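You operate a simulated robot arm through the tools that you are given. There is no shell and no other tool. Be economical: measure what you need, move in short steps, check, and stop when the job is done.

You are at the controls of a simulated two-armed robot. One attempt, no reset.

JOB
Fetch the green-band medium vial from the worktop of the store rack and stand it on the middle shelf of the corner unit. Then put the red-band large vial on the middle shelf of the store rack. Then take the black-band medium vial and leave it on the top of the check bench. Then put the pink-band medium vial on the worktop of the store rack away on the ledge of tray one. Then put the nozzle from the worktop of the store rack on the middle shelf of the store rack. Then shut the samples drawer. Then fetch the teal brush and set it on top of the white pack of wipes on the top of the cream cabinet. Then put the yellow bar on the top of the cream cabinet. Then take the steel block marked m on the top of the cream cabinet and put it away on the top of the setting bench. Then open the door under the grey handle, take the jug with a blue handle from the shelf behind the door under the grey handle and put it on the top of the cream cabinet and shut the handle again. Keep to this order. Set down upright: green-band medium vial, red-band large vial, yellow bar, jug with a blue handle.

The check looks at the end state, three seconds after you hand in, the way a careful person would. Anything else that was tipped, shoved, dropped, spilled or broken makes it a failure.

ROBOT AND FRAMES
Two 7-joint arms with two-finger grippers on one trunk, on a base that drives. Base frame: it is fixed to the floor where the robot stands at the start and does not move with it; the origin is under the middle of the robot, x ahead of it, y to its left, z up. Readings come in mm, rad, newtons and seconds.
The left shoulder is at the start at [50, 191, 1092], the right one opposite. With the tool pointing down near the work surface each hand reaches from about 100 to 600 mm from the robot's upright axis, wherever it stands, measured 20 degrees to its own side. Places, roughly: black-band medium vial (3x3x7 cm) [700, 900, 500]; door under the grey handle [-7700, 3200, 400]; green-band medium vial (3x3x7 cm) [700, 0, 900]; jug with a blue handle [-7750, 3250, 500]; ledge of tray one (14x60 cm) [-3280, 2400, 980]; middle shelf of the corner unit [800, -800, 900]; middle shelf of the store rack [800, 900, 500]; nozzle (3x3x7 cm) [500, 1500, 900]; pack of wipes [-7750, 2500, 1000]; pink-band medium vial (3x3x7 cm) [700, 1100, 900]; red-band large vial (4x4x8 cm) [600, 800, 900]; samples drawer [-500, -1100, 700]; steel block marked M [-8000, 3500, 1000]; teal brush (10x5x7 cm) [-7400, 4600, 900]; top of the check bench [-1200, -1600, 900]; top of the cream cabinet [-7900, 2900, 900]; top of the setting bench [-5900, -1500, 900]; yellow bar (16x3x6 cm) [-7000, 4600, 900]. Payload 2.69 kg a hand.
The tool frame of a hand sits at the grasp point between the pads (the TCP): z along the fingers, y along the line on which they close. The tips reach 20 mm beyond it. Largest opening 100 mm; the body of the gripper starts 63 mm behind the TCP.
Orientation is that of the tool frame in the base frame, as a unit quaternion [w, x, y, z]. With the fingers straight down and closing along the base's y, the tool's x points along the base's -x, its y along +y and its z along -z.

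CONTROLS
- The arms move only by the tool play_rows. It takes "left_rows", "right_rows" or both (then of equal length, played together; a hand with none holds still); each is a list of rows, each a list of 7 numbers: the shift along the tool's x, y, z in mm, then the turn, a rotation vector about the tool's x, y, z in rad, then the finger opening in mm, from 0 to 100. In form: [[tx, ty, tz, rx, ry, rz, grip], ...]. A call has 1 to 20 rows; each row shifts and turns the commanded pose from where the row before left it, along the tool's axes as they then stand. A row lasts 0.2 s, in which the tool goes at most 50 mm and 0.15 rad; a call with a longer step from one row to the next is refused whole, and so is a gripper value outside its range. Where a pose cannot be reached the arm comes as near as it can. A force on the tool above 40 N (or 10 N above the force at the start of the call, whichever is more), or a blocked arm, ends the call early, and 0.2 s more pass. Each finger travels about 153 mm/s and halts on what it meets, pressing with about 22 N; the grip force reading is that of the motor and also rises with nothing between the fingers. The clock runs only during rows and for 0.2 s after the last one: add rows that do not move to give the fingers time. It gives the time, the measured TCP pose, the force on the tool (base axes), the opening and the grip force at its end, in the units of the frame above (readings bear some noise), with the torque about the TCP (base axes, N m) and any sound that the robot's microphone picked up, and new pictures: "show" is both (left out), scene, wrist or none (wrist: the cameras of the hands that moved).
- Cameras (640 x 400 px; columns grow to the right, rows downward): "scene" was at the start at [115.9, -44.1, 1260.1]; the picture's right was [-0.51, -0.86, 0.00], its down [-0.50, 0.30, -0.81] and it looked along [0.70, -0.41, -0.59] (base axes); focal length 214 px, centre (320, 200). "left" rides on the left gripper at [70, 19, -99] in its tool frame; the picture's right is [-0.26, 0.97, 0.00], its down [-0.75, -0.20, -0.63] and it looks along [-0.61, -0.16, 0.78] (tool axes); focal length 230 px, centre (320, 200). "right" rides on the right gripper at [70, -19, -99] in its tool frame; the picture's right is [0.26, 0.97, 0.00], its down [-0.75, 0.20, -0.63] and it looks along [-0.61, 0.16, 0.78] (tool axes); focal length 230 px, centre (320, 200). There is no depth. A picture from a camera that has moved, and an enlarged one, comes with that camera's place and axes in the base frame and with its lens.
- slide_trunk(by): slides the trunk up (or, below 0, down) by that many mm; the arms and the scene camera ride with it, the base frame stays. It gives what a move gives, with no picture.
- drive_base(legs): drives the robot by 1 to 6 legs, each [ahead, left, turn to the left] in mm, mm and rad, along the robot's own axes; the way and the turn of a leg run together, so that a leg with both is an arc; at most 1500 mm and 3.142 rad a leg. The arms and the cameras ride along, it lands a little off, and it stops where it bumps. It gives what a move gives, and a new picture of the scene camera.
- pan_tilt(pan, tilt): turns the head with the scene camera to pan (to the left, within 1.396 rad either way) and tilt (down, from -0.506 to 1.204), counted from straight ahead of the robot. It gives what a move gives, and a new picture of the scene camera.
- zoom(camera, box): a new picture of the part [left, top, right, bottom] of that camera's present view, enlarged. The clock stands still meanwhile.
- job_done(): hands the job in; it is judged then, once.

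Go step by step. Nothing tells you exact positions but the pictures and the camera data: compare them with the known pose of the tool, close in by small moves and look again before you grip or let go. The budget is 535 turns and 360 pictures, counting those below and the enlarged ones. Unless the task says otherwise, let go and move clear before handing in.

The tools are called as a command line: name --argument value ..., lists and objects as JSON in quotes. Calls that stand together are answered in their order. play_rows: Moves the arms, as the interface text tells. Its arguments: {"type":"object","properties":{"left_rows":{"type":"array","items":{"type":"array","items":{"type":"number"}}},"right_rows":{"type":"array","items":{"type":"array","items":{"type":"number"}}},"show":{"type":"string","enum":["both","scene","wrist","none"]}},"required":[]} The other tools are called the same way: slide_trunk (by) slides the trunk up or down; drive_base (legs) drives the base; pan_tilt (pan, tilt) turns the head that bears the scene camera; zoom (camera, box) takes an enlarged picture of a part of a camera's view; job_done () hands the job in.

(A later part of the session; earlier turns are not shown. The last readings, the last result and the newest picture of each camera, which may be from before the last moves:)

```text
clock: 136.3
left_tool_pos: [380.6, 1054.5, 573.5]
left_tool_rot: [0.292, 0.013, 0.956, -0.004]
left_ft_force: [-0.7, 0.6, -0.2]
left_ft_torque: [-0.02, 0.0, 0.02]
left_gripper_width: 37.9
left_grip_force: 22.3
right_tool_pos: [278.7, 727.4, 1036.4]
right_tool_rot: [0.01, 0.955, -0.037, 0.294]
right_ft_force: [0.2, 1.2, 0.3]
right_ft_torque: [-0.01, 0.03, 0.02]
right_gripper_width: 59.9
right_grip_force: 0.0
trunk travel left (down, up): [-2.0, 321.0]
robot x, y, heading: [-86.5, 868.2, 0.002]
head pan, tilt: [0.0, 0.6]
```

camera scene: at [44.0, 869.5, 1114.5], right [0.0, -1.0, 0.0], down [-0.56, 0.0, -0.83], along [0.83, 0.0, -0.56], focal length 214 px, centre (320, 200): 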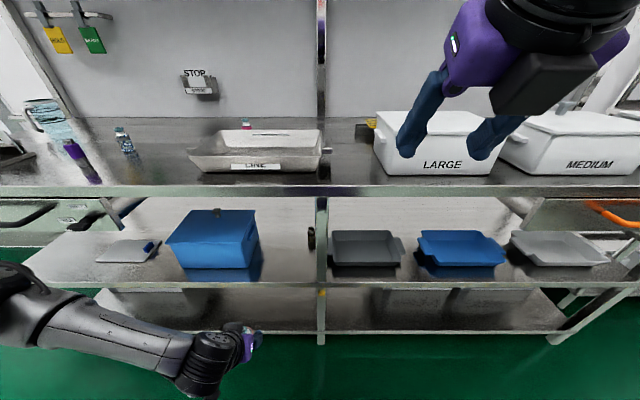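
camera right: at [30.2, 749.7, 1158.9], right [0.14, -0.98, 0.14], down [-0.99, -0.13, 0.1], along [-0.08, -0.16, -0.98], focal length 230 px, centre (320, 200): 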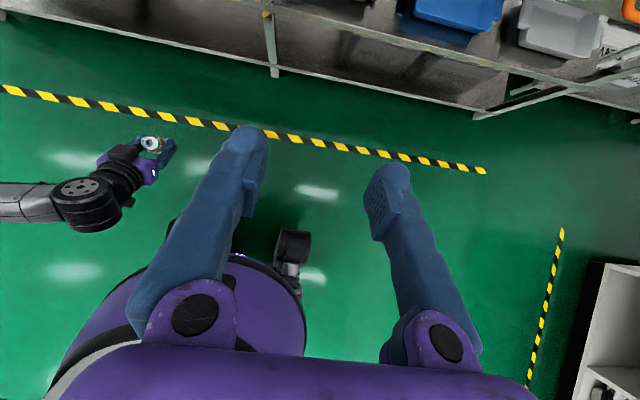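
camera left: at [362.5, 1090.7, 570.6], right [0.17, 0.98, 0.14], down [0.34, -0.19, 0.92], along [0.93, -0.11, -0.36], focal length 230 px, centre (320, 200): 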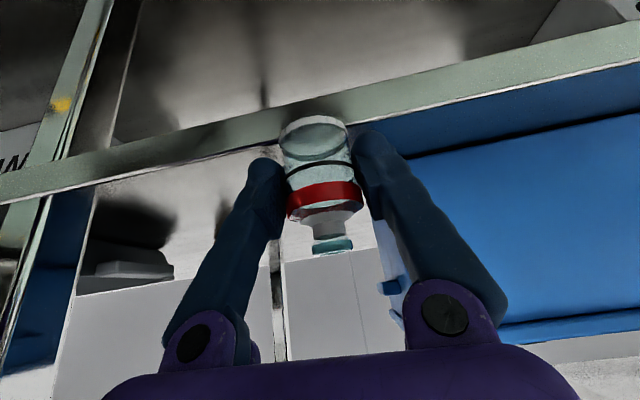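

Reach of 467 ahead at this height works. Test lowering by 35 mm there.

play_rows --left_rows '[[10, 0, 14.5, 0, 0, 0, 25], [10, 0, 14.5, 0, 0, 0, 25], [0, 0, 0, 0, 0, 0, 25]]' --show "scene"

```text
clock: 137.1
left_tool_pos: [379.9, 1054.4, 538.7]
left_tool_rot: [0.292, 0.013, 0.956, -0.004]
left_ft_force: [-0.3, -0.5, -0.2]
left_ft_torque: [-0.02, -0.02, 0.0]
left_gripper_width: 37.9
left_grip_force: 21.9
right_tool_pos: [278.8, 727.0, 1036.4]
right_tool_rot: [0.011, 0.955, -0.038, 0.293]
right_ft_force: [-1.0, -0.3, -0.8]
right_ft_torque: [0.0, -0.02, 0.01]
right_gripper_width: 60.0
right_grip_force: 0.1
trunk travel left (down, up): [-2.0, 321.0]
robot x, y, heading: [-87.7, 867.9, 0.005]
head pan, tilt: [0.0, 0.6]
camera scene: at [44.2, 869.5, 1114.4], right [0.0, -1.0, 0.0], down [-0.56, 0.0, -0.83], along [0.83, 0.0, -0.56], focal length 214 px, centre (320, 200)
```

scene: 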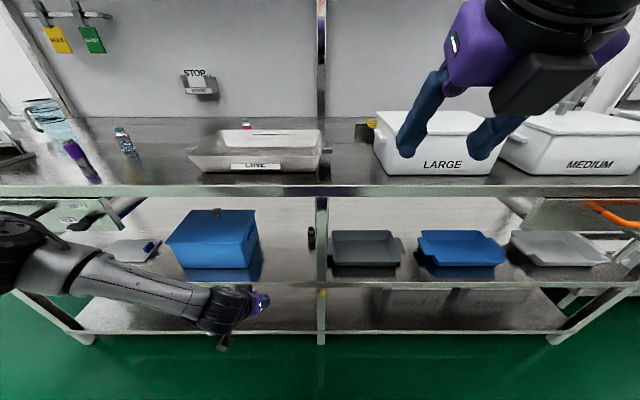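

Good. Raise back to travel height and drive 128 mm in.

play_rows --left_rows '[[-10, 0, -14.5, 0, 0, 0, 25], [-9, 0, -13, 0, 0, 0, 25]]' --show "none"

drive_base --legs '[[127, 0, 0]]'

zoom --camera "left" --box '[0, 0, 640, 400]'

```text
clock: 137.7
left_tool_pos: [379.8, 1055.0, 571.9]
left_tool_rot: [0.292, 0.014, 0.956, -0.005]
left_ft_force: [0.7, -0.7, -0.3]
left_ft_torque: [0.0, 0.01, -0.02]
left_gripper_width: 38.1
left_grip_force: 21.3
right_tool_pos: [278.8, 728.3, 1036.5]
right_tool_rot: [0.01, 0.955, -0.037, 0.293]
right_ft_force: [0.2, 0.7, -0.3]
right_ft_torque: [0.01, -0.02, -0.01]
right_gripper_width: 60.2
right_grip_force: 0.1
trunk travel left (down, up): [-2.0, 321.0]
robot x, y, heading: [-84.1, 869.9, -0.001]
head pan, tilt: [0.0, 0.6]
```

```text
clock: 138.9
left_tool_pos: [507.3, 1054.5, 572.3]
left_tool_rot: [0.292, 0.014, 0.956, -0.004]
left_ft_force: [-0.5, -0.7, -0.8]
left_ft_torque: [0.0, 0.01, -0.01]
left_gripper_width: 37.9
left_grip_force: 21.8
right_tool_pos: [407.3, 727.6, 1036.3]
right_tool_rot: [0.011, 0.955, -0.036, 0.293]
right_ft_force: [0.5, 0.3, -0.4]
right_ft_torque: [0.02, 0.0, 0.01]
right_gripper_width: 60.0
right_grip_force: 0.1
trunk travel left (down, up): [-2.0, 321.0]
robot x, y, heading: [44.9, 871.1, -0.0]
head pan, tilt: [0.0, 0.6]
camera scene: at [171.7, 869.6, 1114.3], right [0.0, -1.0, 0.0], down [-0.57, 0.0, -0.82], along [0.82, 0.0, -0.57], focal length 214 px, centre (320, 200)
```

scene: 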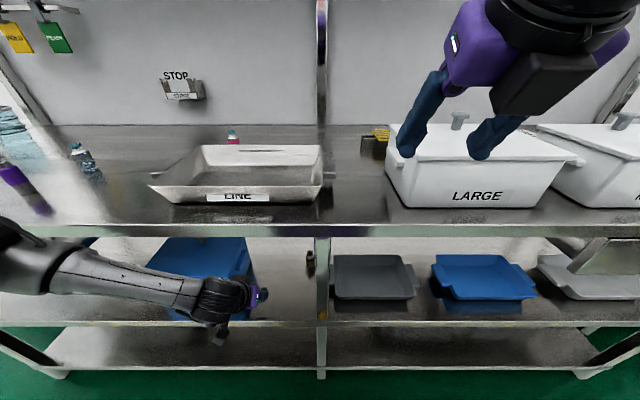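

```text
1.00 times, centred on (320, 200) of left (not enlarged: the box is as wide or as high as the picture)
camera zoom: at [394.8, 1076.0, 615.3], right [0.24, 0.96, 0.14], down [0.27, -0.21, 0.94], along [0.93, -0.19, -0.31], focal length 230 px, centre (320, 200)
```

zoom: 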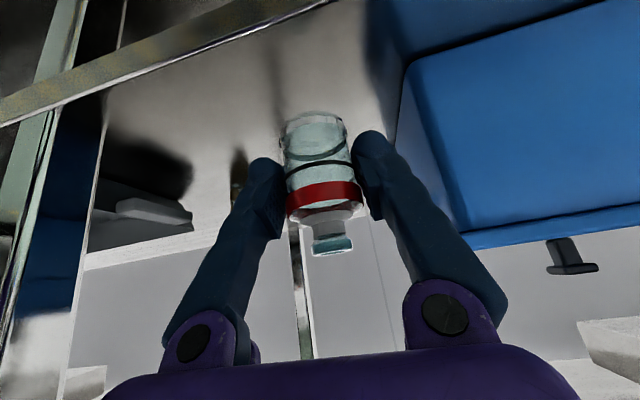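

Move 18 mm further in, then lower gently.

drive_base --legs '[[18, 0, 0]]'

play_rows --left_rows '[[7, 0, 10, 0, 0, 0, 25], [5, 0, 7, 0, 0, 0, 25], [0, 0, 0, 0, 0, 0, 25]]' --show "wrist"

```text
clock: 139.7
left_tool_pos: [525.7, 1054.9, 571.6]
left_tool_rot: [0.293, 0.013, 0.956, -0.004]
left_ft_force: [-0.1, 0.2, -0.4]
left_ft_torque: [-0.05, 0.0, -0.04]
left_gripper_width: 38.1
left_grip_force: 21.9
right_tool_pos: [424.3, 727.0, 1035.4]
right_tool_rot: [0.011, 0.955, -0.037, 0.294]
right_ft_force: [0.4, 1.4, -0.5]
right_ft_torque: [-0.01, -0.02, -0.02]
right_gripper_width: 60.0
right_grip_force: 0.0
trunk travel left (down, up): [-2.0, 321.0]
robot x, y, heading: [59.1, 868.7, 0.004]
head pan, tilt: [0.0, 0.6]
camera scene: at [189.6, 869.6, 1114.4], right [0.0, -1.0, 0.0], down [-0.57, 0.0, -0.82], along [0.82, 0.0, -0.57], focal length 214 px, centre (320, 200)
```

scene: 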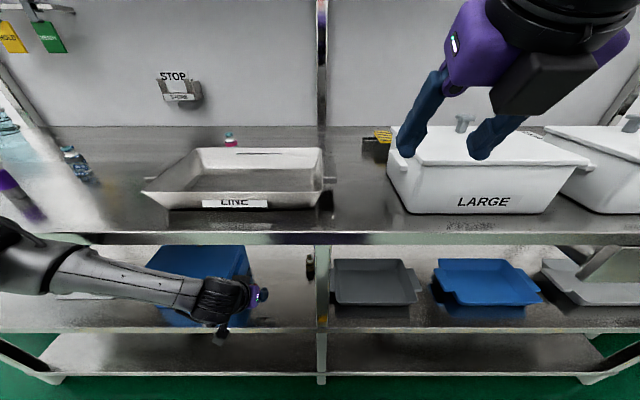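

```text
clock: 140.5
left_tool_pos: [525.7, 1055.8, 551.2]
left_tool_rot: [0.291, 0.013, 0.957, -0.004]
left_ft_force: [-0.1, -0.7, 0.0]
left_ft_torque: [0.03, -0.01, -0.02]
left_gripper_width: 38.1
left_grip_force: 21.8
right_tool_pos: [424.6, 728.1, 1037.8]
right_tool_rot: [0.01, 0.955, -0.036, 0.293]
right_ft_force: [-0.4, 0.1, 0.5]
right_ft_torque: [-0.02, -0.01, 0.01]
right_gripper_width: 60.2
right_grip_force: 0.1
trunk travel left (down, up): [-2.0, 321.0]
robot x, y, heading: [61.0, 865.9, -0.001]
head pan, tilt: [0.0, 0.6]
camera left: at [412.5, 1076.0, 594.3], right [0.24, 0.96, 0.14], down [0.27, -0.21, 0.94], along [0.93, -0.19, -0.31], focal length 230 px, centre (320, 200)
```

left: 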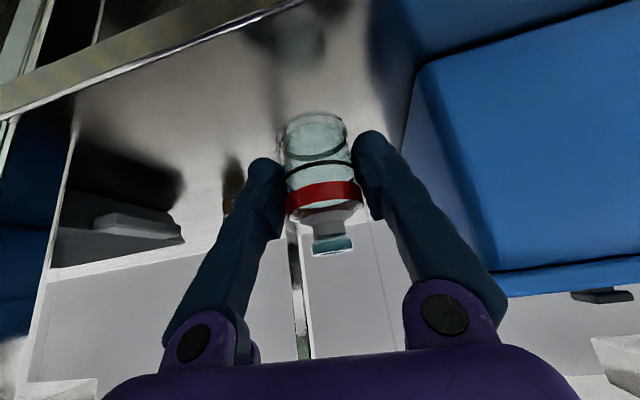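

play_rows --left_rows '[[3.4, 0, 5, 0, 0, 0, 25], [2.8, 0, 4.1, 0, 0, 0, 25], [2.3, 0, 3.3, 0, 0, 0, 25], [0, 0, 0, 0, 0, 0, 25]]' --show "wrist"

```text
clock: 141.5
left_tool_pos: [525.0, 1055.0, 536.7]
left_tool_rot: [0.291, 0.013, 0.956, -0.004]
left_ft_force: [0.5, -0.5, 0.7]
left_ft_torque: [-0.01, 0.01, 0.01]
left_gripper_width: 38.2
left_grip_force: 21.8
right_tool_pos: [425.5, 728.1, 1036.1]
right_tool_rot: [0.01, 0.955, -0.036, 0.293]
right_ft_force: [-0.2, 0.3, 0.0]
right_ft_torque: [0.0, -0.01, 0.0]
right_gripper_width: 59.8
right_grip_force: 0.0
trunk travel left (down, up): [-2.0, 321.0]
robot x, y, heading: [58.6, 869.2, -0.007]
head pan, tilt: [0.0, 0.6]
camera left: at [412.1, 1076.3, 579.5], right [0.24, 0.96, 0.14], down [0.27, -0.21, 0.94], along [0.93, -0.19, -0.31], focal length 230 px, centre (320, 200)
```

left: 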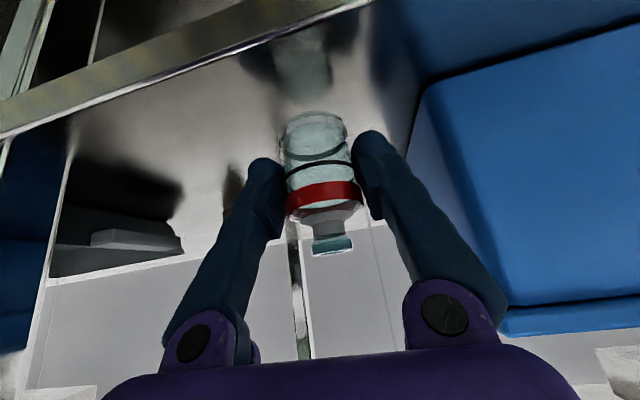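

play_rows --left_rows '[[3.4, 0, 5, 0, 0, 0, 25], [1.7, 0, 2.5, 0, 0, 0, 25], [0, 0, 0, 0, 0, 0, 25]]' --show "wrist"

```text
clock: 142.3
left_tool_pos: [525.7, 1055.0, 527.9]
left_tool_rot: [0.291, 0.014, 0.957, -0.004]
left_ft_force: [0.1, 0.0, 0.5]
left_ft_torque: [-0.01, 0.0, 0.01]
left_gripper_width: 38.2
left_grip_force: 21.9
right_tool_pos: [424.8, 727.7, 1036.2]
right_tool_rot: [0.01, 0.955, -0.036, 0.293]
right_ft_force: [0.5, -0.3, -0.1]
right_ft_torque: [0.0, 0.02, -0.02]
right_gripper_width: 59.8
right_grip_force: 0.1
trunk travel left (down, up): [-2.0, 321.0]
robot x, y, heading: [57.7, 869.2, 0.0]
head pan, tilt: [0.0, 0.6]
camera left: at [412.3, 1076.1, 570.6], right [0.24, 0.96, 0.14], down [0.27, -0.21, 0.94], along [0.93, -0.19, -0.31], focal length 230 px, centre (320, 200)
```

left: 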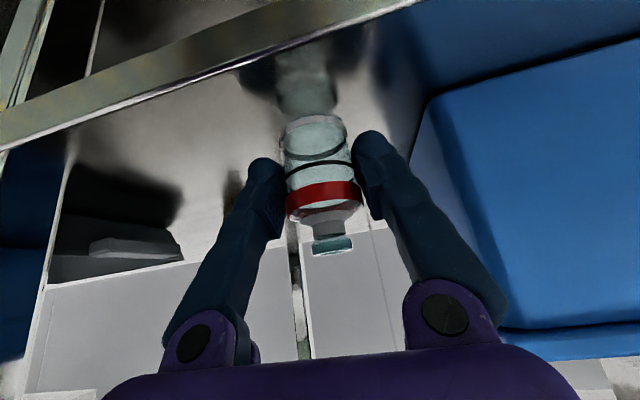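

Nearly touching (reflection meets the base). A few more millimetres.

play_rows --left_rows '[[1.1, 0, 1.7, 0, 0, 0, 25], [1.1, 0, 1.7, 0, 0, 0, 25], [0, 0, 0, 0, 0, 0, 25]]' --show "none"

play_rows --left_rows '[[1.1, 0, 1.7, 0, 0, 0, 25], [0, 0, 0, 0, 0, 0, 25]]' --show "wrist"

```text
clock: 143.1
left_tool_pos: [526.0, 1054.7, 523.8]
left_tool_rot: [0.291, 0.013, 0.957, -0.004]
left_ft_force: [0.6, 0.6, 0.2]
left_ft_torque: [0.0, -0.01, -0.02]
left_gripper_width: 38.2
left_grip_force: 21.6
right_tool_pos: [424.6, 728.2, 1036.1]
right_tool_rot: [0.01, 0.955, -0.036, 0.293]
right_ft_force: [0.0, 0.4, -0.4]
right_ft_torque: [0.03, -0.01, 0.01]
right_gripper_width: 60.1
right_grip_force: 0.1
trunk travel left (down, up): [-2.0, 321.0]
robot x, y, heading: [60.9, 870.3, -0.003]
head pan, tilt: [0.0, 0.6]
```

```text
clock: 143.7
left_tool_pos: [524.5, 1055.5, 520.7]
left_tool_rot: [0.291, 0.014, 0.956, -0.004]
left_ft_force: [-0.7, 0.5, -0.3]
left_ft_torque: [0.0, 0.0, -0.03]
left_gripper_width: 38.2
left_grip_force: 22.6
right_tool_pos: [424.9, 727.1, 1037.0]
right_tool_rot: [0.011, 0.955, -0.037, 0.293]
right_ft_force: [0.1, 0.4, -0.1]
right_ft_torque: [0.01, 0.0, -0.01]
right_gripper_width: 59.9
right_grip_force: 0.0
trunk travel left (down, up): [-2.0, 321.0]
robot x, y, heading: [59.7, 869.4, 0.003]
head pan, tilt: [0.0, 0.6]
camera left: at [412.3, 1076.1, 564.3], right [0.24, 0.96, 0.14], down [0.27, -0.21, 0.94], along [0.93, -0.19, -0.3], focal length 230 px, centre (320, 200)
```

left: 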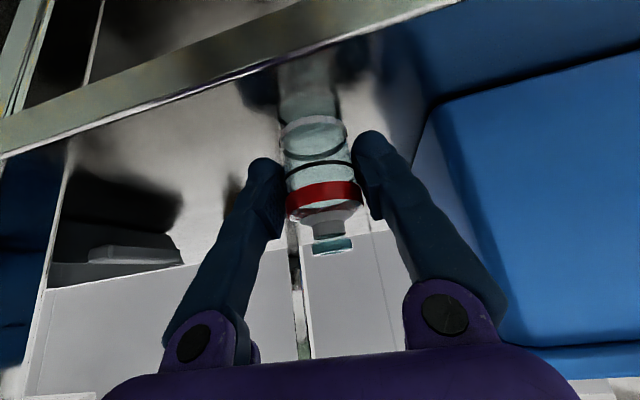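

play_rows --left_rows '[[1.4, 0, 2.1, 0, 0, 0, 25], [1.1, 0, 1.7, 0, 0, 0, 25], [0, 0, 0, 0, 0, 0, 25]]' --show "none"

play_rows --left_rows '[[1.4, 0, 2.1, 0, 0, 0, 25], [1.1, 0, 1.7, 0, 0, 0, 25], [0, 0, 0, 0, 0, 0, 25]]' --show "wrist"

```text
clock: 144.5
left_tool_pos: [526.2, 1054.2, 519.1]
left_tool_rot: [0.294, 0.013, 0.956, -0.004]
left_ft_force: [-3.8, 0.6, 16.8]
left_ft_torque: [0.0, 0.14, -0.02]
left_gripper_width: 38.0
left_grip_force: 21.3
right_tool_pos: [423.5, 727.4, 1038.0]
right_tool_rot: [0.01, 0.955, -0.036, 0.294]
right_ft_force: [0.0, 0.4, -0.5]
right_ft_torque: [0.01, 0.0, -0.02]
right_gripper_width: 59.9
right_grip_force: 0.0
trunk travel left (down, up): [-2.0, 321.0]
robot x, y, heading: [57.5, 867.6, -0.002]
head pan, tilt: [0.0, 0.6]
```

```text
clock: 145.3
left_tool_pos: [524.8, 1054.1, 513.1]
left_tool_rot: [0.293, 0.014, 0.956, -0.004]
left_ft_force: [3.8, -2.3, 16.4]
left_ft_torque: [-0.02, -0.24, -0.04]
left_gripper_width: 38.1
left_grip_force: 22.1
right_tool_pos: [424.0, 727.4, 1037.6]
right_tool_rot: [0.011, 0.955, -0.038, 0.294]
right_ft_force: [0.5, 0.2, 0.3]
right_ft_torque: [0.0, -0.01, 0.0]
right_gripper_width: 60.1
right_grip_force: 0.2
trunk travel left (down, up): [-2.0, 321.0]
robot x, y, heading: [63.1, 870.4, -0.0]
head pan, tilt: [0.0, 0.6]
camera left: at [412.6, 1075.7, 556.3], right [0.24, 0.96, 0.14], down [0.26, -0.21, 0.94], along [0.93, -0.19, -0.3], focal length 230 px, centre (320, 200)
```

left: 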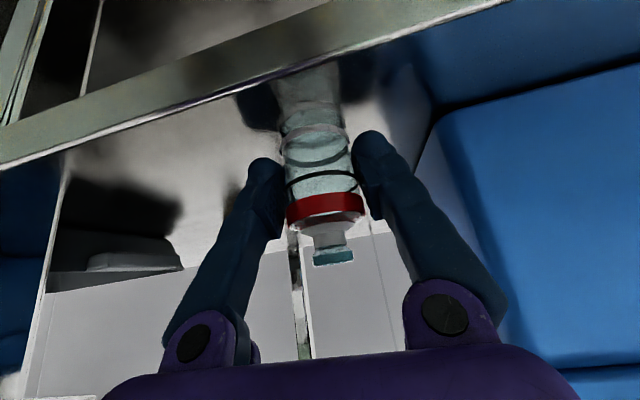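

Vial is on the shelf (17 N). Ease and release.

play_rows --left_rows '[[-1, 0, -1.5, 0, 0, 0, 25], [0, 0, 0, 0, 0, 0, 42], [0, 0, 0, 0, 0, 0, 56], [0, 0, 0, 0, 0, 0, 58]]' --show "wrist"

```text
clock: 146.3
left_tool_pos: [524.1, 1055.3, 512.9]
left_tool_rot: [0.291, 0.013, 0.957, -0.003]
left_ft_force: [0.1, -0.5, 0.7]
left_ft_torque: [0.02, 0.05, -0.01]
left_gripper_width: 58.2
left_grip_force: 0.0
right_tool_pos: [424.5, 727.6, 1036.9]
right_tool_rot: [0.01, 0.955, -0.036, 0.293]
right_ft_force: [0.6, -0.3, 0.0]
right_ft_torque: [-0.03, 0.0, 0.03]
right_gripper_width: 60.1
right_grip_force: 0.2
trunk travel left (down, up): [-2.0, 321.0]
robot x, y, heading: [57.9, 871.2, 0.001]
head pan, tilt: [0.0, 0.6]
camera left: at [411.6, 1076.1, 556.8], right [0.24, 0.96, 0.14], down [0.27, -0.21, 0.94], along [0.93, -0.19, -0.31], focal length 230 px, centre (320, 200)
```

left: 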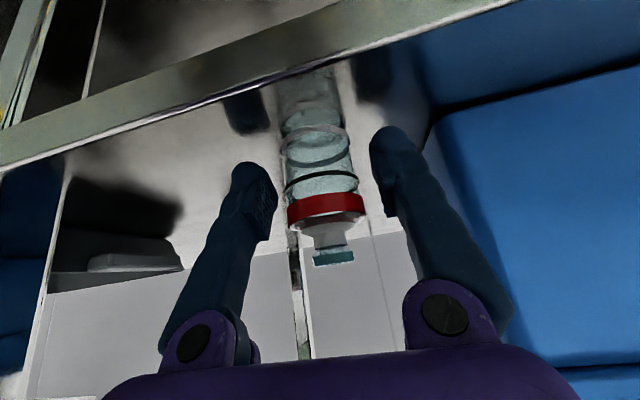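

play_rows --left_rows '[[20, 0, -14, 0, 0, 0, 60], [25, 0, -17, 0, 0, 0, 64], [25, 0, -17, 0, 0, 0, 64]]' --show "wrist"

drive_base --legs '[[-300, 0, 0]]'

zoom --camera "scene" --box '[180, 180, 420, 330]'

```text
clock: 147.1
left_tool_pos: [444.7, 1057.5, 520.4]
left_tool_rot: [0.289, 0.007, 0.957, 0.001]
left_ft_force: [0.7, -0.2, -0.1]
left_ft_torque: [0.0, 0.0, 0.03]
left_gripper_width: 63.9
left_grip_force: 0.1
left hand out of reach, approached as far as the arm can: row 3
right_tool_pos: [418.8, 731.5, 1040.0]
right_tool_rot: [0.012, 0.954, -0.035, 0.297]
right_ft_force: [0.4, -0.1, 0.5]
right_ft_torque: [-0.01, 0.01, -0.02]
right_gripper_width: 60.1
right_grip_force: 0.1
trunk travel left (down, up): [-2.0, 321.0]
robot x, y, heading: [60.2, 866.0, 0.003]
head pan, tilt: [0.0, 0.6]
camera left: at [331.1, 1076.0, 564.9], right [0.23, 0.96, 0.15], down [0.27, -0.21, 0.94], along [0.93, -0.17, -0.31], focal length 230 px, centre (320, 200)
```

left: 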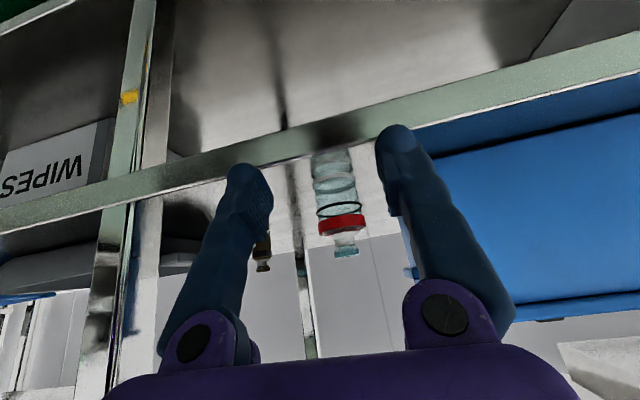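

```text
clock: 149.2
left_tool_pos: [149.2, 1053.4, 519.1]
left_tool_rot: [0.287, 0.012, 0.958, 0.0]
left_ft_force: [-0.2, 0.6, -1.2]
left_ft_torque: [0.01, 0.0, 0.03]
left_gripper_width: 64.2
left_grip_force: 0.1
right_tool_pos: [126.6, 727.3, 1036.7]
right_tool_rot: [0.01, 0.955, -0.036, 0.293]
right_ft_force: [-0.2, 0.3, 0.5]
right_ft_torque: [-0.01, -0.03, 0.0]
right_gripper_width: 60.1
right_grip_force: 0.0
trunk travel left (down, up): [-2.0, 321.0]
robot x, y, heading: [-236.2, 870.7, 0.004]
head pan, tilt: [0.0, 0.6]
camera scene: at [-109.0, 869.4, 1114.5], right [0.0, -1.0, 0.0], down [-0.56, 0.0, -0.83], along [0.83, 0.0, -0.56], focal length 214 px, centre (320, 200)
```

scene: 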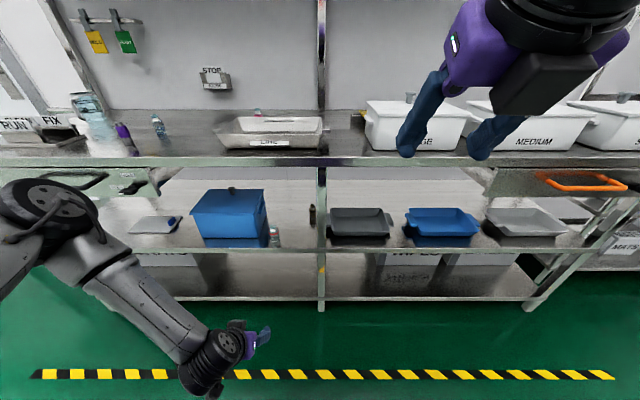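

```text
2.67 times, centred on (300, 255) of scene
camera zoom: at [-109.0, 869.4, 1114.5], right [0.0, -1.0, 0.0], down [-0.56, 0.0, -0.83], along [0.83, 0.0, -0.56], focal length 572 px, centre (373, 53)
```

zoom: 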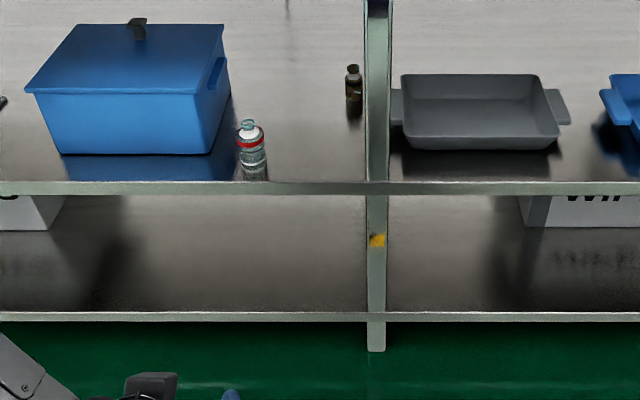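

Red vial stands on the middle shelf. The black vial sits deep at about (668, 902), just left of the centre leg. I'll test in free air a steep left-hand posture yawed to the right so it can slide in from the left side.

play_rows --left_rows '[[0, 0, 0, 0.08, 0, 0.121, 64], [0, 0, 0, 0.08, 0, 0.121, 64], [0, 0, 0, 0.08, 0, 0.121, 64], [0, 0, 0, 0.08, 0, 0.121, 64], [0, 0, 0, 0.08, 0, 0.121, 64], [0, 0, 0, 0.08, 0, 0.121, 64], [0, 0, 0, 0, 0.11, 0, 64], [0, 0, 0, 0, 0.11, 0, 64], [0, 0, 0, 0, 0.11, 0, 64], [27, 26.3, -4.9, 0, 0, 0, 64], [27, 26.3, -4.9, 0, 0, 0, 64], [27, 26.3, -4.9, 0, 0, 0, 64], [27, 26.3, -4.9, 0, 0, 0, 64], [27, 26.3, -4.9, 0, 0, 0, 64], [27, 26.3, -4.9, 0, 0, 0, 64], [0, 0, 0, 0, 0, 0, 64]]' --show "both"

```text
clock: 152.6
left_tool_pos: [165.9, 1205.6, 516.9]
left_tool_rot: [0.114, 0.426, 0.896, -0.045]
left_ft_force: [-0.2, 0.4, 1.3]
left_ft_torque: [0.0, -0.01, 0.02]
left_gripper_width: 64.0
left_grip_force: 0.0
left hand out of reach, approached as far as the arm can: row 1, 2, 14, 15
right_tool_pos: [126.9, 728.3, 1037.5]
right_tool_rot: [0.011, 0.955, -0.037, 0.293]
right_ft_force: [0.6, -0.2, -0.9]
right_ft_torque: [-0.01, -0.02, -0.01]
right_gripper_width: 60.2
right_grip_force: 0.1
trunk travel left (down, up): [-2.0, 321.0]
robot x, y, heading: [-236.6, 869.6, 0.005]
head pan, tilt: [0.0, 0.6]
camera scene: at [-108.8, 869.4, 1114.4], right [0.0, -1.0, 0.0], down [-0.56, 0.0, -0.83], along [0.83, 0.0, -0.56], focal length 214 px, centre (320, 200)
camera left: at [120.0, 1287.1, 596.4], right [0.9, 0.42, 0.08], down [0.2, -0.58, 0.79], along [0.38, -0.7, -0.61], focal length 230 px, centre (320, 200)
```

scene: 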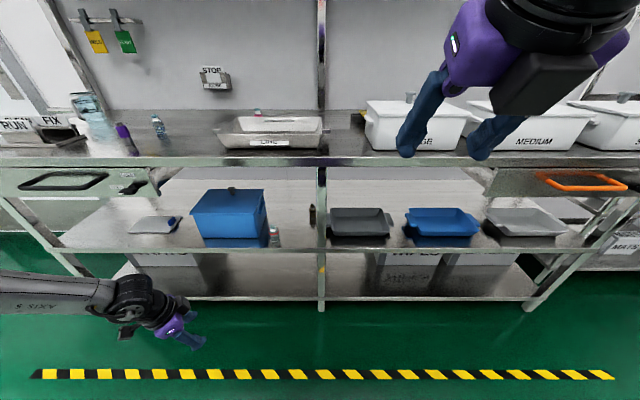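
left: 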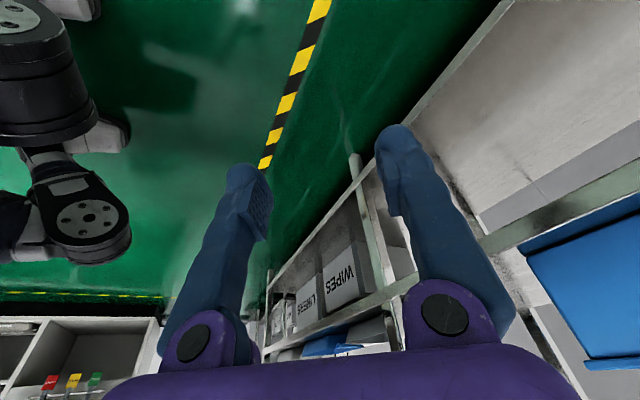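

That direction is reach-limited. I'll test a sideways reach (robot would stand parallel to the rack): move the left hand out to the robot's left and yaw it.

play_rows --left_rows '[[33.4, -12.8, -20, 0, 0, 0, 64], [33.4, -12.8, -20, 0, 0, 0, 64], [33.4, -12.8, -20, 0, 0, 0, 64], [33.4, -12.8, -20, 0, 0, 0, 64], [33.4, -12.8, -20, 0, 0, 0, 64], [33.4, -12.8, -20, 0, 0, 0, 64], [33.4, -12.8, -20, 0, 0, 0, 64], [33.4, -12.8, -20, 0, 0, 0, 64], [33.4, -12.8, -20, 0, 0, 0, 64], [0, 0, 0, -0.0346, 0, -0.1357, 64], [0, 0, 0, -0.0346, 0, -0.1357, 64], [0, 0, 0, -0.0346, 0, -0.1357, 64], [0, 0, 0, -0.0346, 0, -0.1357, 64], [0, 0, 0, -0.0346, 0, -0.1357, 64], [0, 0, 0, -0.0346, 0, -0.1357, 64], [0, 0, 0, -0.0346, 0, -0.1357, 64], [0, 0, 0, -0.0346, 0, -0.1357, 64], [0, 0, 0, -0.0346, 0, -0.1357, 64], [0, 0, 0, -0.0346, 0, -0.1357, 64], [0, 0, 0, -0.0346, 0, -0.1357, 64]]' --show "both"

```text
clock: 156.8
left_tool_pos: [-141.7, 1347.8, 594.1]
left_tool_rot: [0.119, -0.318, 0.94, 0.041]
left_ft_force: [0.6, -0.4, 0.5]
left_ft_torque: [0.0, -0.03, 0.04]
left_gripper_width: 63.8
left_grip_force: 0.0
left hand out of reach, approached as far as the arm can: row 1, 2, 3, 4, 5
right_tool_pos: [127.5, 727.2, 1036.5]
right_tool_rot: [0.011, 0.955, -0.036, 0.293]
right_ft_force: [0.1, 0.1, 0.4]
right_ft_torque: [-0.01, 0.0, 0.0]
right_gripper_width: 59.9
right_grip_force: 0.0
trunk travel left (down, up): [-2.0, 321.0]
robot x, y, heading: [-238.1, 867.7, 0.002]
head pan, tilt: [0.0, 0.6]
camera scene: at [-108.8, 869.4, 1114.4], right [0.0, -1.0, 0.0], down [-0.56, 0.0, -0.83], along [0.83, 0.0, -0.56], focal length 214 px, centre (320, 200)
camera left: at [-225.8, 1306.2, 673.2], right [-0.39, 0.92, 0.07], down [0.57, 0.19, 0.8], along [0.72, 0.35, -0.6], focal length 230 px, centre (320, 200)
```

scene: 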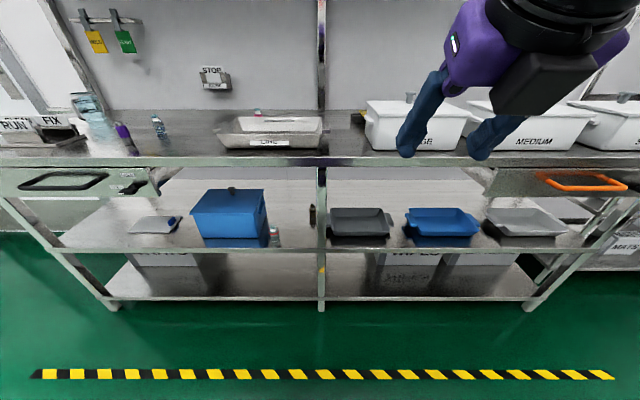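
left: 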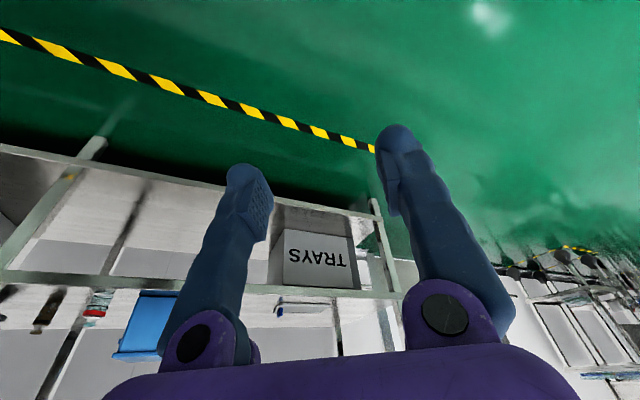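

play_rows --left_rows '[[-0.6, 10.6, 30, 0, 0, 0, 64], [-0.6, 10.6, 30, 0, 0, 0, 64], [-0.6, 10.6, 30, 0, 0, 0, 64], [0, 0, 0, 0, 0, 0, 64]]' --show "none"

pan_tilt --pan 1.2 --tilt 0.8

```text
clock: 157.8
left_tool_pos: [-141.3, 1388.0, 508.7]
left_tool_rot: [0.12, -0.316, 0.94, 0.041]
left_ft_force: [-0.2, 0.1, 0.0]
left_ft_torque: [-0.01, -0.01, -0.01]
left_gripper_width: 64.1
left_grip_force: 0.2
right_tool_pos: [126.9, 727.1, 1037.8]
right_tool_rot: [0.01, 0.955, -0.036, 0.293]
right_ft_force: [-0.7, -0.3, 0.7]
right_ft_torque: [0.02, -0.01, 0.03]
right_gripper_width: 60.0
right_grip_force: 0.1
trunk travel left (down, up): [-2.0, 321.0]
robot x, y, heading: [-238.5, 870.9, 0.004]
head pan, tilt: [0.0, 0.6]
```

```text
clock: 159.2
left_tool_pos: [-140.4, 1388.1, 508.1]
left_tool_rot: [0.12, -0.318, 0.94, 0.042]
left_ft_force: [-0.3, -0.8, 0.0]
left_ft_torque: [-0.01, 0.0, 0.03]
left_gripper_width: 64.1
left_grip_force: 0.1
right_tool_pos: [126.2, 727.5, 1036.7]
right_tool_rot: [0.01, 0.955, -0.036, 0.293]
right_ft_force: [0.2, 0.3, 0.5]
right_ft_torque: [0.0, -0.01, 0.01]
right_gripper_width: 60.0
right_grip_force: 0.3
trunk travel left (down, up): [-2.0, 321.0]
robot x, y, heading: [-237.5, 870.1, 0.001]
head pan, tilt: [1.201, 0.799]
camera scene: at [-168.1, 944.5, 1097.6], right [0.93, -0.36, 0.0], down [-0.26, -0.67, -0.7], along [0.25, 0.65, -0.72], focal length 214 px, centre (320, 200)
```

scene: 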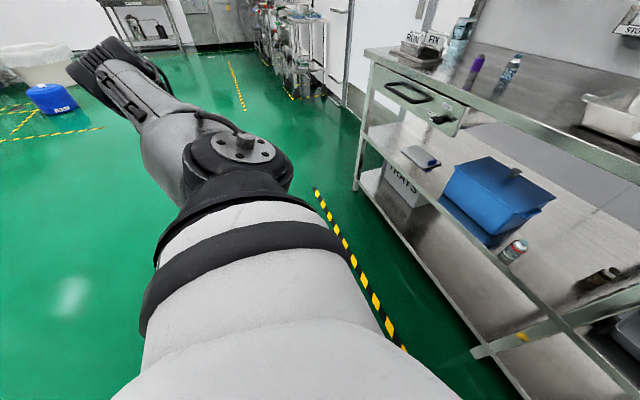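

play_rows --left_rows '[[-22.2, -30.2, 5.7, 0, 0, 0, 64], [-22.2, -30.2, 5.7, 0, 0, 0, 64], [-22.2, -30.2, 5.7, 0, 0, 0, 64], [-22.2, -30.2, 5.7, 0, 0, 0, 64], [-22.2, -30.2, 5.7, 0, 0, 0, 64], [-22.2, -30.2, 5.7, 0, 0, 0, 64], [-22.2, -30.2, 5.7, 0, 0, 0, 64], [-22.2, -30.2, 5.7, 0, 0, 0, 64], [0, 0, 0, 0.034, 0, 0.133, 64], [0, 0, 0, 0.034, 0, 0.133, 64], [0, 0, 0, 0.034, 0, 0.133, 64], [0, 0, 0, 0.034, 0, 0.133, 64]]' --show "scene"

```text
clock: 161.8
left_tool_pos: [150.9, 1306.5, 507.5]
left_tool_rot: [0.125, -0.05, 0.991, 0.009]
left_ft_force: [-0.5, -0.3, 0.5]
left_ft_torque: [0.0, -0.02, 0.02]
left_gripper_width: 63.8
left_grip_force: 0.0
right_tool_pos: [127.3, 727.0, 1036.9]
right_tool_rot: [0.011, 0.955, -0.037, 0.293]
right_ft_force: [-0.3, 0.6, -0.7]
right_ft_torque: [0.0, -0.02, -0.01]
right_gripper_width: 60.1
right_grip_force: 0.0
trunk travel left (down, up): [-2.0, 321.0]
robot x, y, heading: [-237.0, 867.2, 0.005]
head pan, tilt: [1.201, 0.799]
camera scene: at [-168.1, 944.6, 1097.5], right [0.93, -0.36, 0.0], down [-0.26, -0.67, -0.7], along [0.25, 0.65, -0.72], focal length 214 px, centre (320, 200)
```

scene: 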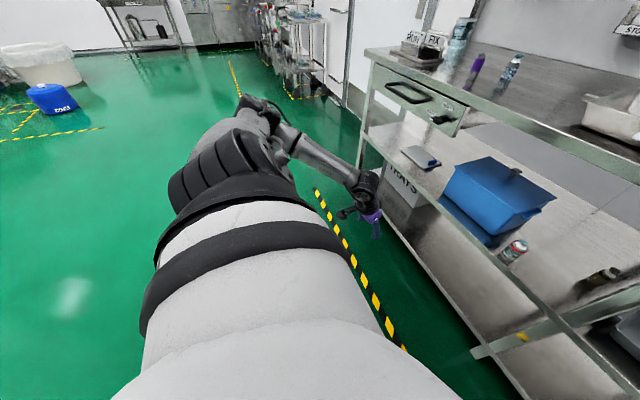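

This posture reaches, but the elbow stays high and would hit the worktop edge. I test a flatter tool (tilt ≈0.85) to see how far forward it reaches and where the elbow goes.

play_rows --left_rows '[[0, 0, 0, 0, -0.12, 0, 64], [0, 0, 0, 0, -0.12, 0, 64], [0, 0, 0, 0, -0.12, 0, 64], [0, 0, 0, 0, -0.12, 0, 64], [0, 0, 0, 0, -0.12, 0, 64], [-20, 0, 22, 0, 0, 0, 64], [-20, 0, 22, 0, 0, 0, 64], [-20, 0, 22, 0, 0, 0, 64], [-20, 0, 22, 0, 0, 0, 64], [0, 0, 0, 0, 0, 0, 64]]' --show "scene"

```text
clock: 164.0
left_tool_pos: [286.2, 1265.6, 483.5]
left_tool_rot: [0.314, -0.018, 0.949, -0.018]
left_ft_force: [0.3, 0.2, -0.2]
left_ft_torque: [0.01, -0.02, 0.03]
left_gripper_width: 64.1
left_grip_force: 0.0
left hand out of reach, approached as far as the arm can: row 3, 4, 5
right_tool_pos: [126.7, 728.1, 1036.7]
right_tool_rot: [0.011, 0.955, -0.037, 0.293]
right_ft_force: [-0.1, 0.8, -0.3]
right_ft_torque: [0.01, 0.02, 0.02]
right_gripper_width: 60.0
right_grip_force: 0.0
trunk travel left (down, up): [-2.0, 321.0]
robot x, y, heading: [-234.3, 869.5, 0.001]
head pan, tilt: [1.201, 0.799]
camera scene: at [-168.1, 944.5, 1097.6], right [0.93, -0.36, 0.0], down [-0.26, -0.67, -0.7], along [0.25, 0.65, -0.72], focal length 214 px, centre (320, 200)
```

scene: 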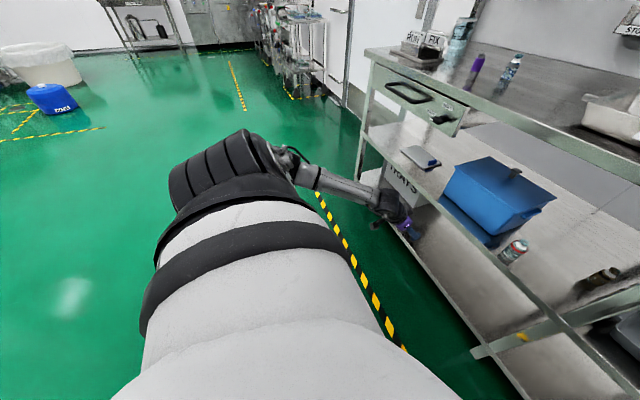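

Surprisingly, this posture reaches 520 mm ahead at z 483 with a lower elbow — enough for the black vial if I approach with the robot turned −0.25 rad. I set the exact hand orientation (tilt 0.6, yaw −0.15 relative) in free air.

play_rows --left_rows '[[0, 0, 0, 0.032, 0.021, 0.084, 56], [0, 0, 0, 0.031, 0.021, 0.083, 56], [2, -9, -30, 0, 0, 0, 56], [0, 0, 0, 0, 0, 0, 56]]' --show "scene"

```text
clock: 165.0
left_tool_pos: [266.2, 1260.3, 507.6]
left_tool_rot: [0.295, 0.071, 0.953, -0.022]
left_ft_force: [-0.3, -0.4, -1.2]
left_ft_torque: [0.02, -0.03, 0.03]
left_gripper_width: 56.0
left_grip_force: 0.0
right_tool_pos: [127.2, 728.7, 1036.5]
right_tool_rot: [0.01, 0.955, -0.036, 0.293]
right_ft_force: [-0.8, 0.4, 0.3]
right_ft_torque: [0.01, 0.01, 0.01]
right_gripper_width: 60.2
right_grip_force: 0.0
trunk travel left (down, up): [-2.0, 321.0]
robot x, y, heading: [-237.4, 869.9, 0.005]
head pan, tilt: [1.201, 0.799]
camera scene: at [-168.2, 944.5, 1097.5], right [0.93, -0.36, 0.0], down [-0.26, -0.67, -0.7], along [0.25, 0.65, -0.72], focal length 214 px, centre (320, 200)
```

scene: 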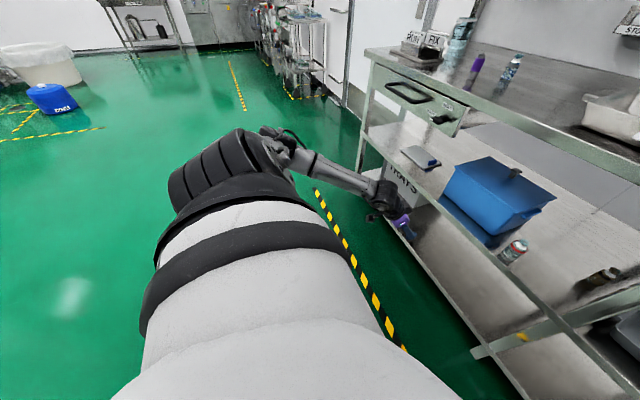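

Posture set. Turn to −0.25 rad and move to the start of the straight approach line.

drive_base --legs '[[0, 0, -0.252], [108, -96, 0]]'

zoom --camera "left" --box '[0, 0, 640, 400]'

pan_tilt --pan 0.5 --tilt 0.5

```text
clock: 167.3
left_tool_pos: [426.7, 1001.4, 506.8]
left_tool_rot: [0.291, 0.191, 0.936, -0.059]
left_ft_force: [0.6, 0.1, 1.1]
left_ft_torque: [0.01, 0.03, 0.01]
left_gripper_width: 55.9
left_grip_force: 0.0
right_tool_pos: [157.5, 522.5, 1036.7]
right_tool_rot: [0.048, 0.943, -0.157, 0.29]
right_ft_force: [0.5, -0.5, 0.1]
right_ft_torque: [-0.05, -0.02, 0.01]
right_gripper_width: 60.1
right_grip_force: 0.0
trunk travel left (down, up): [-2.0, 321.0]
robot x, y, heading: [-158.4, 747.8, -0.254]
head pan, tilt: [1.201, 0.799]
camera scene: at [-72.3, 806.0, 1097.5], right [0.81, -0.58, 0.0], down [-0.42, -0.58, -0.7], along [0.41, 0.57, -0.72], focal length 214 px, centre (320, 200)
```

scene: 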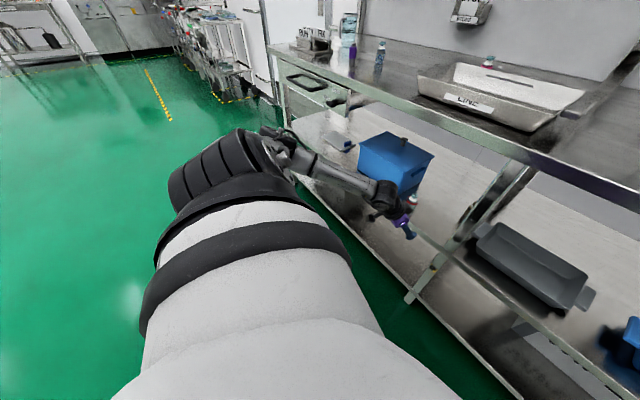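

```text
1.00 times, centred on (320, 200) of left (not enlarged: the box is as wide or as high as the picture)
camera zoom: at [329.7, 1063.4, 549.7], right [0.57, 0.81, 0.15], down [0.16, -0.29, 0.94], along [0.8, -0.52, -0.3], focal length 230 px, centre (320, 200)
```

zoom: 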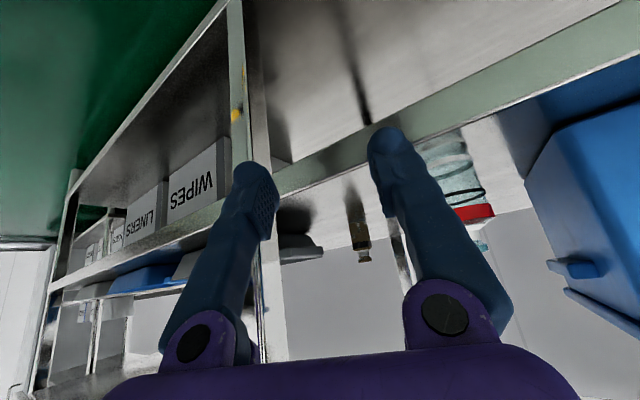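

```text
clock: 168.4
left_tool_pos: [427.1, 1001.7, 508.6]
left_tool_rot: [0.29, 0.192, 0.936, -0.059]
left_ft_force: [0.8, -0.7, -0.3]
left_ft_torque: [-0.01, -0.02, -0.03]
left_gripper_width: 56.1
left_grip_force: 0.1
right_tool_pos: [159.0, 522.2, 1037.4]
right_tool_rot: [0.048, 0.943, -0.157, 0.29]
right_ft_force: [1.0, -0.2, 0.5]
right_ft_torque: [0.04, 0.01, 0.0]
right_gripper_width: 59.8
right_grip_force: 0.1
trunk travel left (down, up): [-2.0, 321.0]
robot x, y, heading: [-158.1, 753.4, -0.249]
head pan, tilt: [0.499, 0.499]
camera scene: at [-31.2, 762.9, 1123.5], right [0.25, -0.97, 0.0], down [-0.46, -0.12, -0.88], along [0.85, 0.22, -0.48], focal length 214 px, centre (320, 200)
```

scene: 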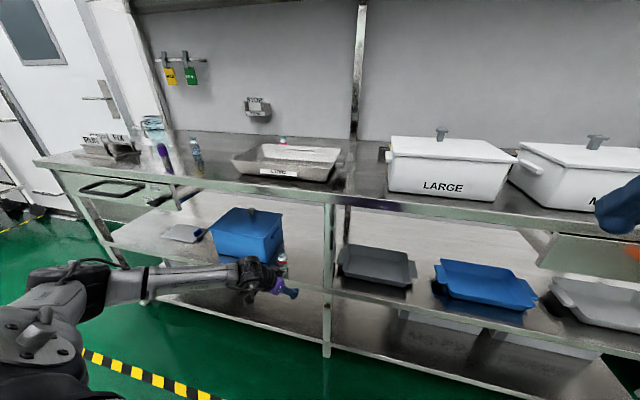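

Black vial at about (660, 912). Shift 8 mm left and advance 120 mm along the approach line.

play_rows --left_rows '[[0, 8, 0, 0, 0, 0, 56], [0, 0, 0, 0, 0, 0, 56]]' --show "none"

drive_base --legs '[[119, -18, 0]]'

zoom --camera "left" --box '[0, 0, 640, 400]'

```text
clock: 169.0
left_tool_pos: [429.6, 1009.3, 507.9]
left_tool_rot: [0.291, 0.191, 0.936, -0.06]
left_ft_force: [0.1, -0.7, -0.5]
left_ft_torque: [-0.03, 0.0, -0.03]
left_gripper_width: 55.9
left_grip_force: 0.1
right_tool_pos: [158.6, 522.4, 1037.6]
right_tool_rot: [0.047, 0.943, -0.157, 0.29]
right_ft_force: [-0.6, -0.1, 0.8]
right_ft_torque: [0.0, -0.01, 0.03]
right_gripper_width: 60.1
right_grip_force: 0.0
trunk travel left (down, up): [-2.0, 321.0]
robot x, y, heading: [-157.8, 746.9, -0.254]
head pan, tilt: [0.499, 0.499]
```

```text
clock: 170.2
left_tool_pos: [540.6, 962.1, 507.5]
left_tool_rot: [0.29, 0.192, 0.936, -0.06]
left_ft_force: [0.3, -0.1, 0.4]
left_ft_torque: [0.01, 0.04, 0.04]
left_gripper_width: 56.2
left_grip_force: 0.1
right_tool_pos: [270.2, 475.9, 1036.6]
right_tool_rot: [0.048, 0.943, -0.157, 0.289]
right_ft_force: [0.2, 0.0, 0.1]
right_ft_torque: [0.04, -0.02, 0.01]
right_gripper_width: 60.1
right_grip_force: 0.1
trunk travel left (down, up): [-2.0, 321.0]
robot x, y, heading: [-47.4, 706.1, -0.252]
head pan, tilt: [0.499, 0.499]
camera scene: at [79.7, 715.7, 1123.5], right [0.24, -0.97, 0.0], down [-0.46, -0.12, -0.88], along [0.85, 0.21, -0.48], focal length 214 px, centre (320, 200)
```

scene: 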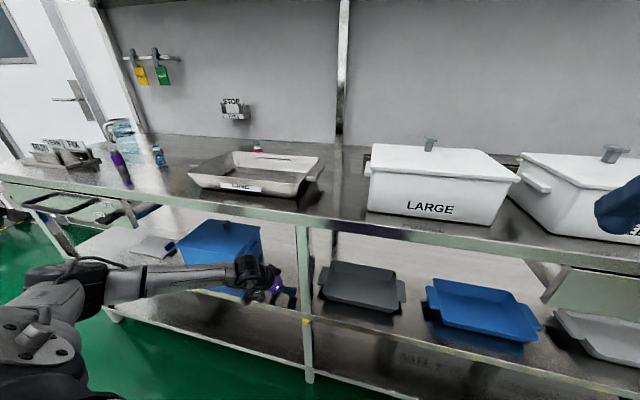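

```text
1.00 times, centred on (320, 200) of left (not enlarged: the box is as wide or as high as the picture)
camera zoom: at [443.5, 1023.5, 549.5], right [0.58, 0.8, 0.15], down [0.16, -0.29, 0.94], along [0.8, -0.52, -0.3], focal length 230 px, centre (320, 200)
```

zoom: 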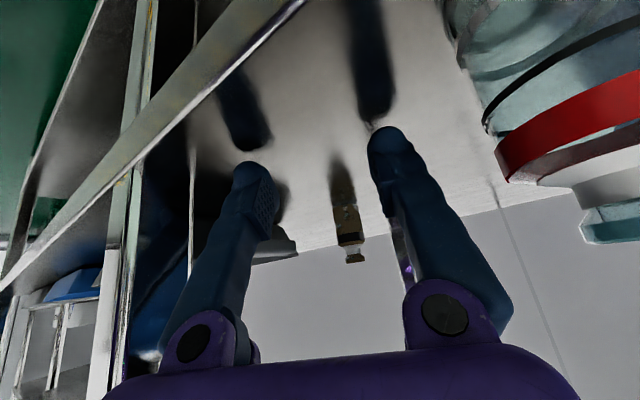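

On line; vial about 145 mm ahead. Advance 95 mm.

drive_base --legs '[[94, -14, 0]]'

zoom --camera "left" --box '[0, 0, 640, 400]'

```text
clock: 171.4
left_tool_pos: [626.7, 925.5, 507.4]
left_tool_rot: [0.29, 0.192, 0.936, -0.059]
left_ft_force: [0.3, 0.0, 0.2]
left_ft_torque: [0.0, 0.01, -0.03]
left_gripper_width: 56.1
left_grip_force: 0.1
right_tool_pos: [356.6, 437.8, 1036.2]
right_tool_rot: [0.047, 0.943, -0.158, 0.29]
right_ft_force: [0.1, 0.3, 0.1]
right_ft_torque: [-0.01, 0.0, 0.01]
right_gripper_width: 59.9
right_grip_force: 0.1
trunk travel left (down, up): [-2.0, 321.0]
robot x, y, heading: [38.7, 665.3, -0.259]
head pan, tilt: [0.499, 0.499]
camera scene: at [166.1, 678.8, 1123.4], right [0.24, -0.97, 0.0], down [-0.46, -0.12, -0.88], along [0.85, 0.21, -0.48], focal length 214 px, centre (320, 200)
```

scene: 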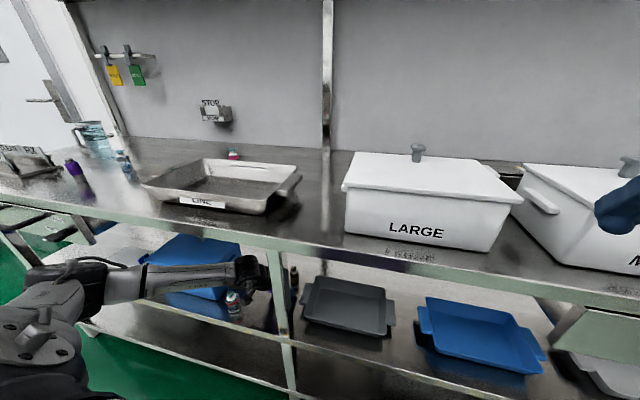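

```text
1.00 times, centred on (320, 200) of left (not enlarged: the box is as wide or as high as the picture)
camera zoom: at [530.0, 986.3, 549.5], right [0.58, 0.8, 0.15], down [0.16, -0.29, 0.94], along [0.8, -0.52, -0.3], focal length 230 px, centre (320, 200)
```

zoom: 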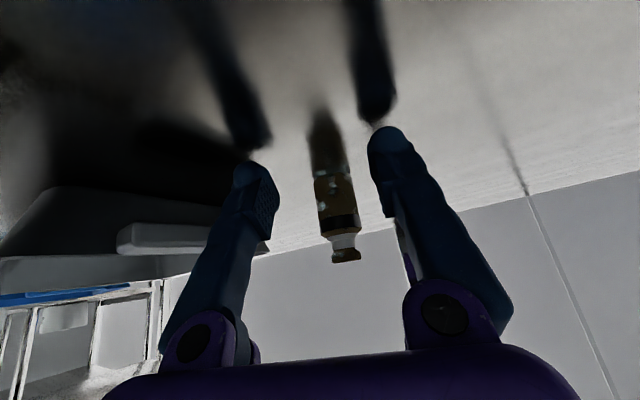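

drive_base --legs '[[45, -7, 0]]'

zoom --camera "left" --box '[0, 0, 640, 400]'

```text
clock: 172.3
left_tool_pos: [669.4, 906.7, 507.0]
left_tool_rot: [0.29, 0.193, 0.935, -0.06]
left_ft_force: [-0.1, -0.3, 0.5]
left_ft_torque: [-0.01, 0.02, -0.01]
left_gripper_width: 56.1
left_grip_force: 0.2
right_tool_pos: [396.7, 418.5, 1036.0]
right_tool_rot: [0.048, 0.943, -0.158, 0.289]
right_ft_force: [-0.1, 0.9, -0.7]
right_ft_torque: [0.02, 0.03, 0.01]
right_gripper_width: 60.2
right_grip_force: 0.1
trunk travel left (down, up): [-2.0, 321.0]
robot x, y, heading: [77.8, 650.1, -0.253]
head pan, tilt: [0.499, 0.499]
camera scene: at [207.8, 660.8, 1123.4], right [0.24, -0.97, 0.0], down [-0.46, -0.12, -0.88], along [0.85, 0.21, -0.48], focal length 214 px, centre (320, 200)
```

scene: 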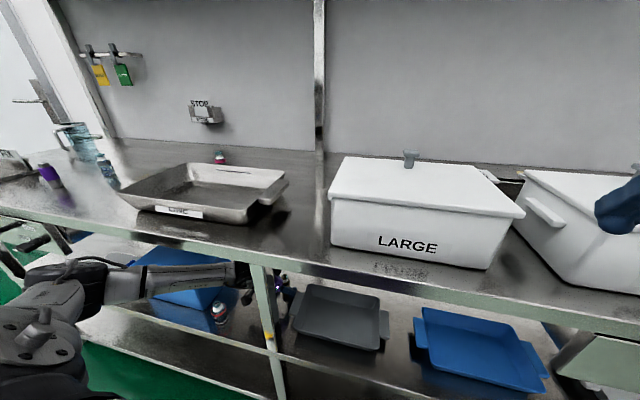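

```text
1.00 times, centred on (320, 200) of left (not enlarged: the box is as wide or as high as the picture)
camera zoom: at [571.8, 968.2, 549.5], right [0.58, 0.8, 0.15], down [0.16, -0.29, 0.94], along [0.8, -0.52, -0.3], focal length 230 px, centre (320, 200)
```

zoom: 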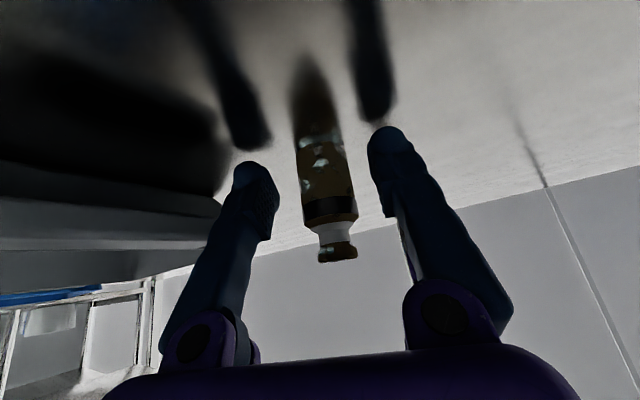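

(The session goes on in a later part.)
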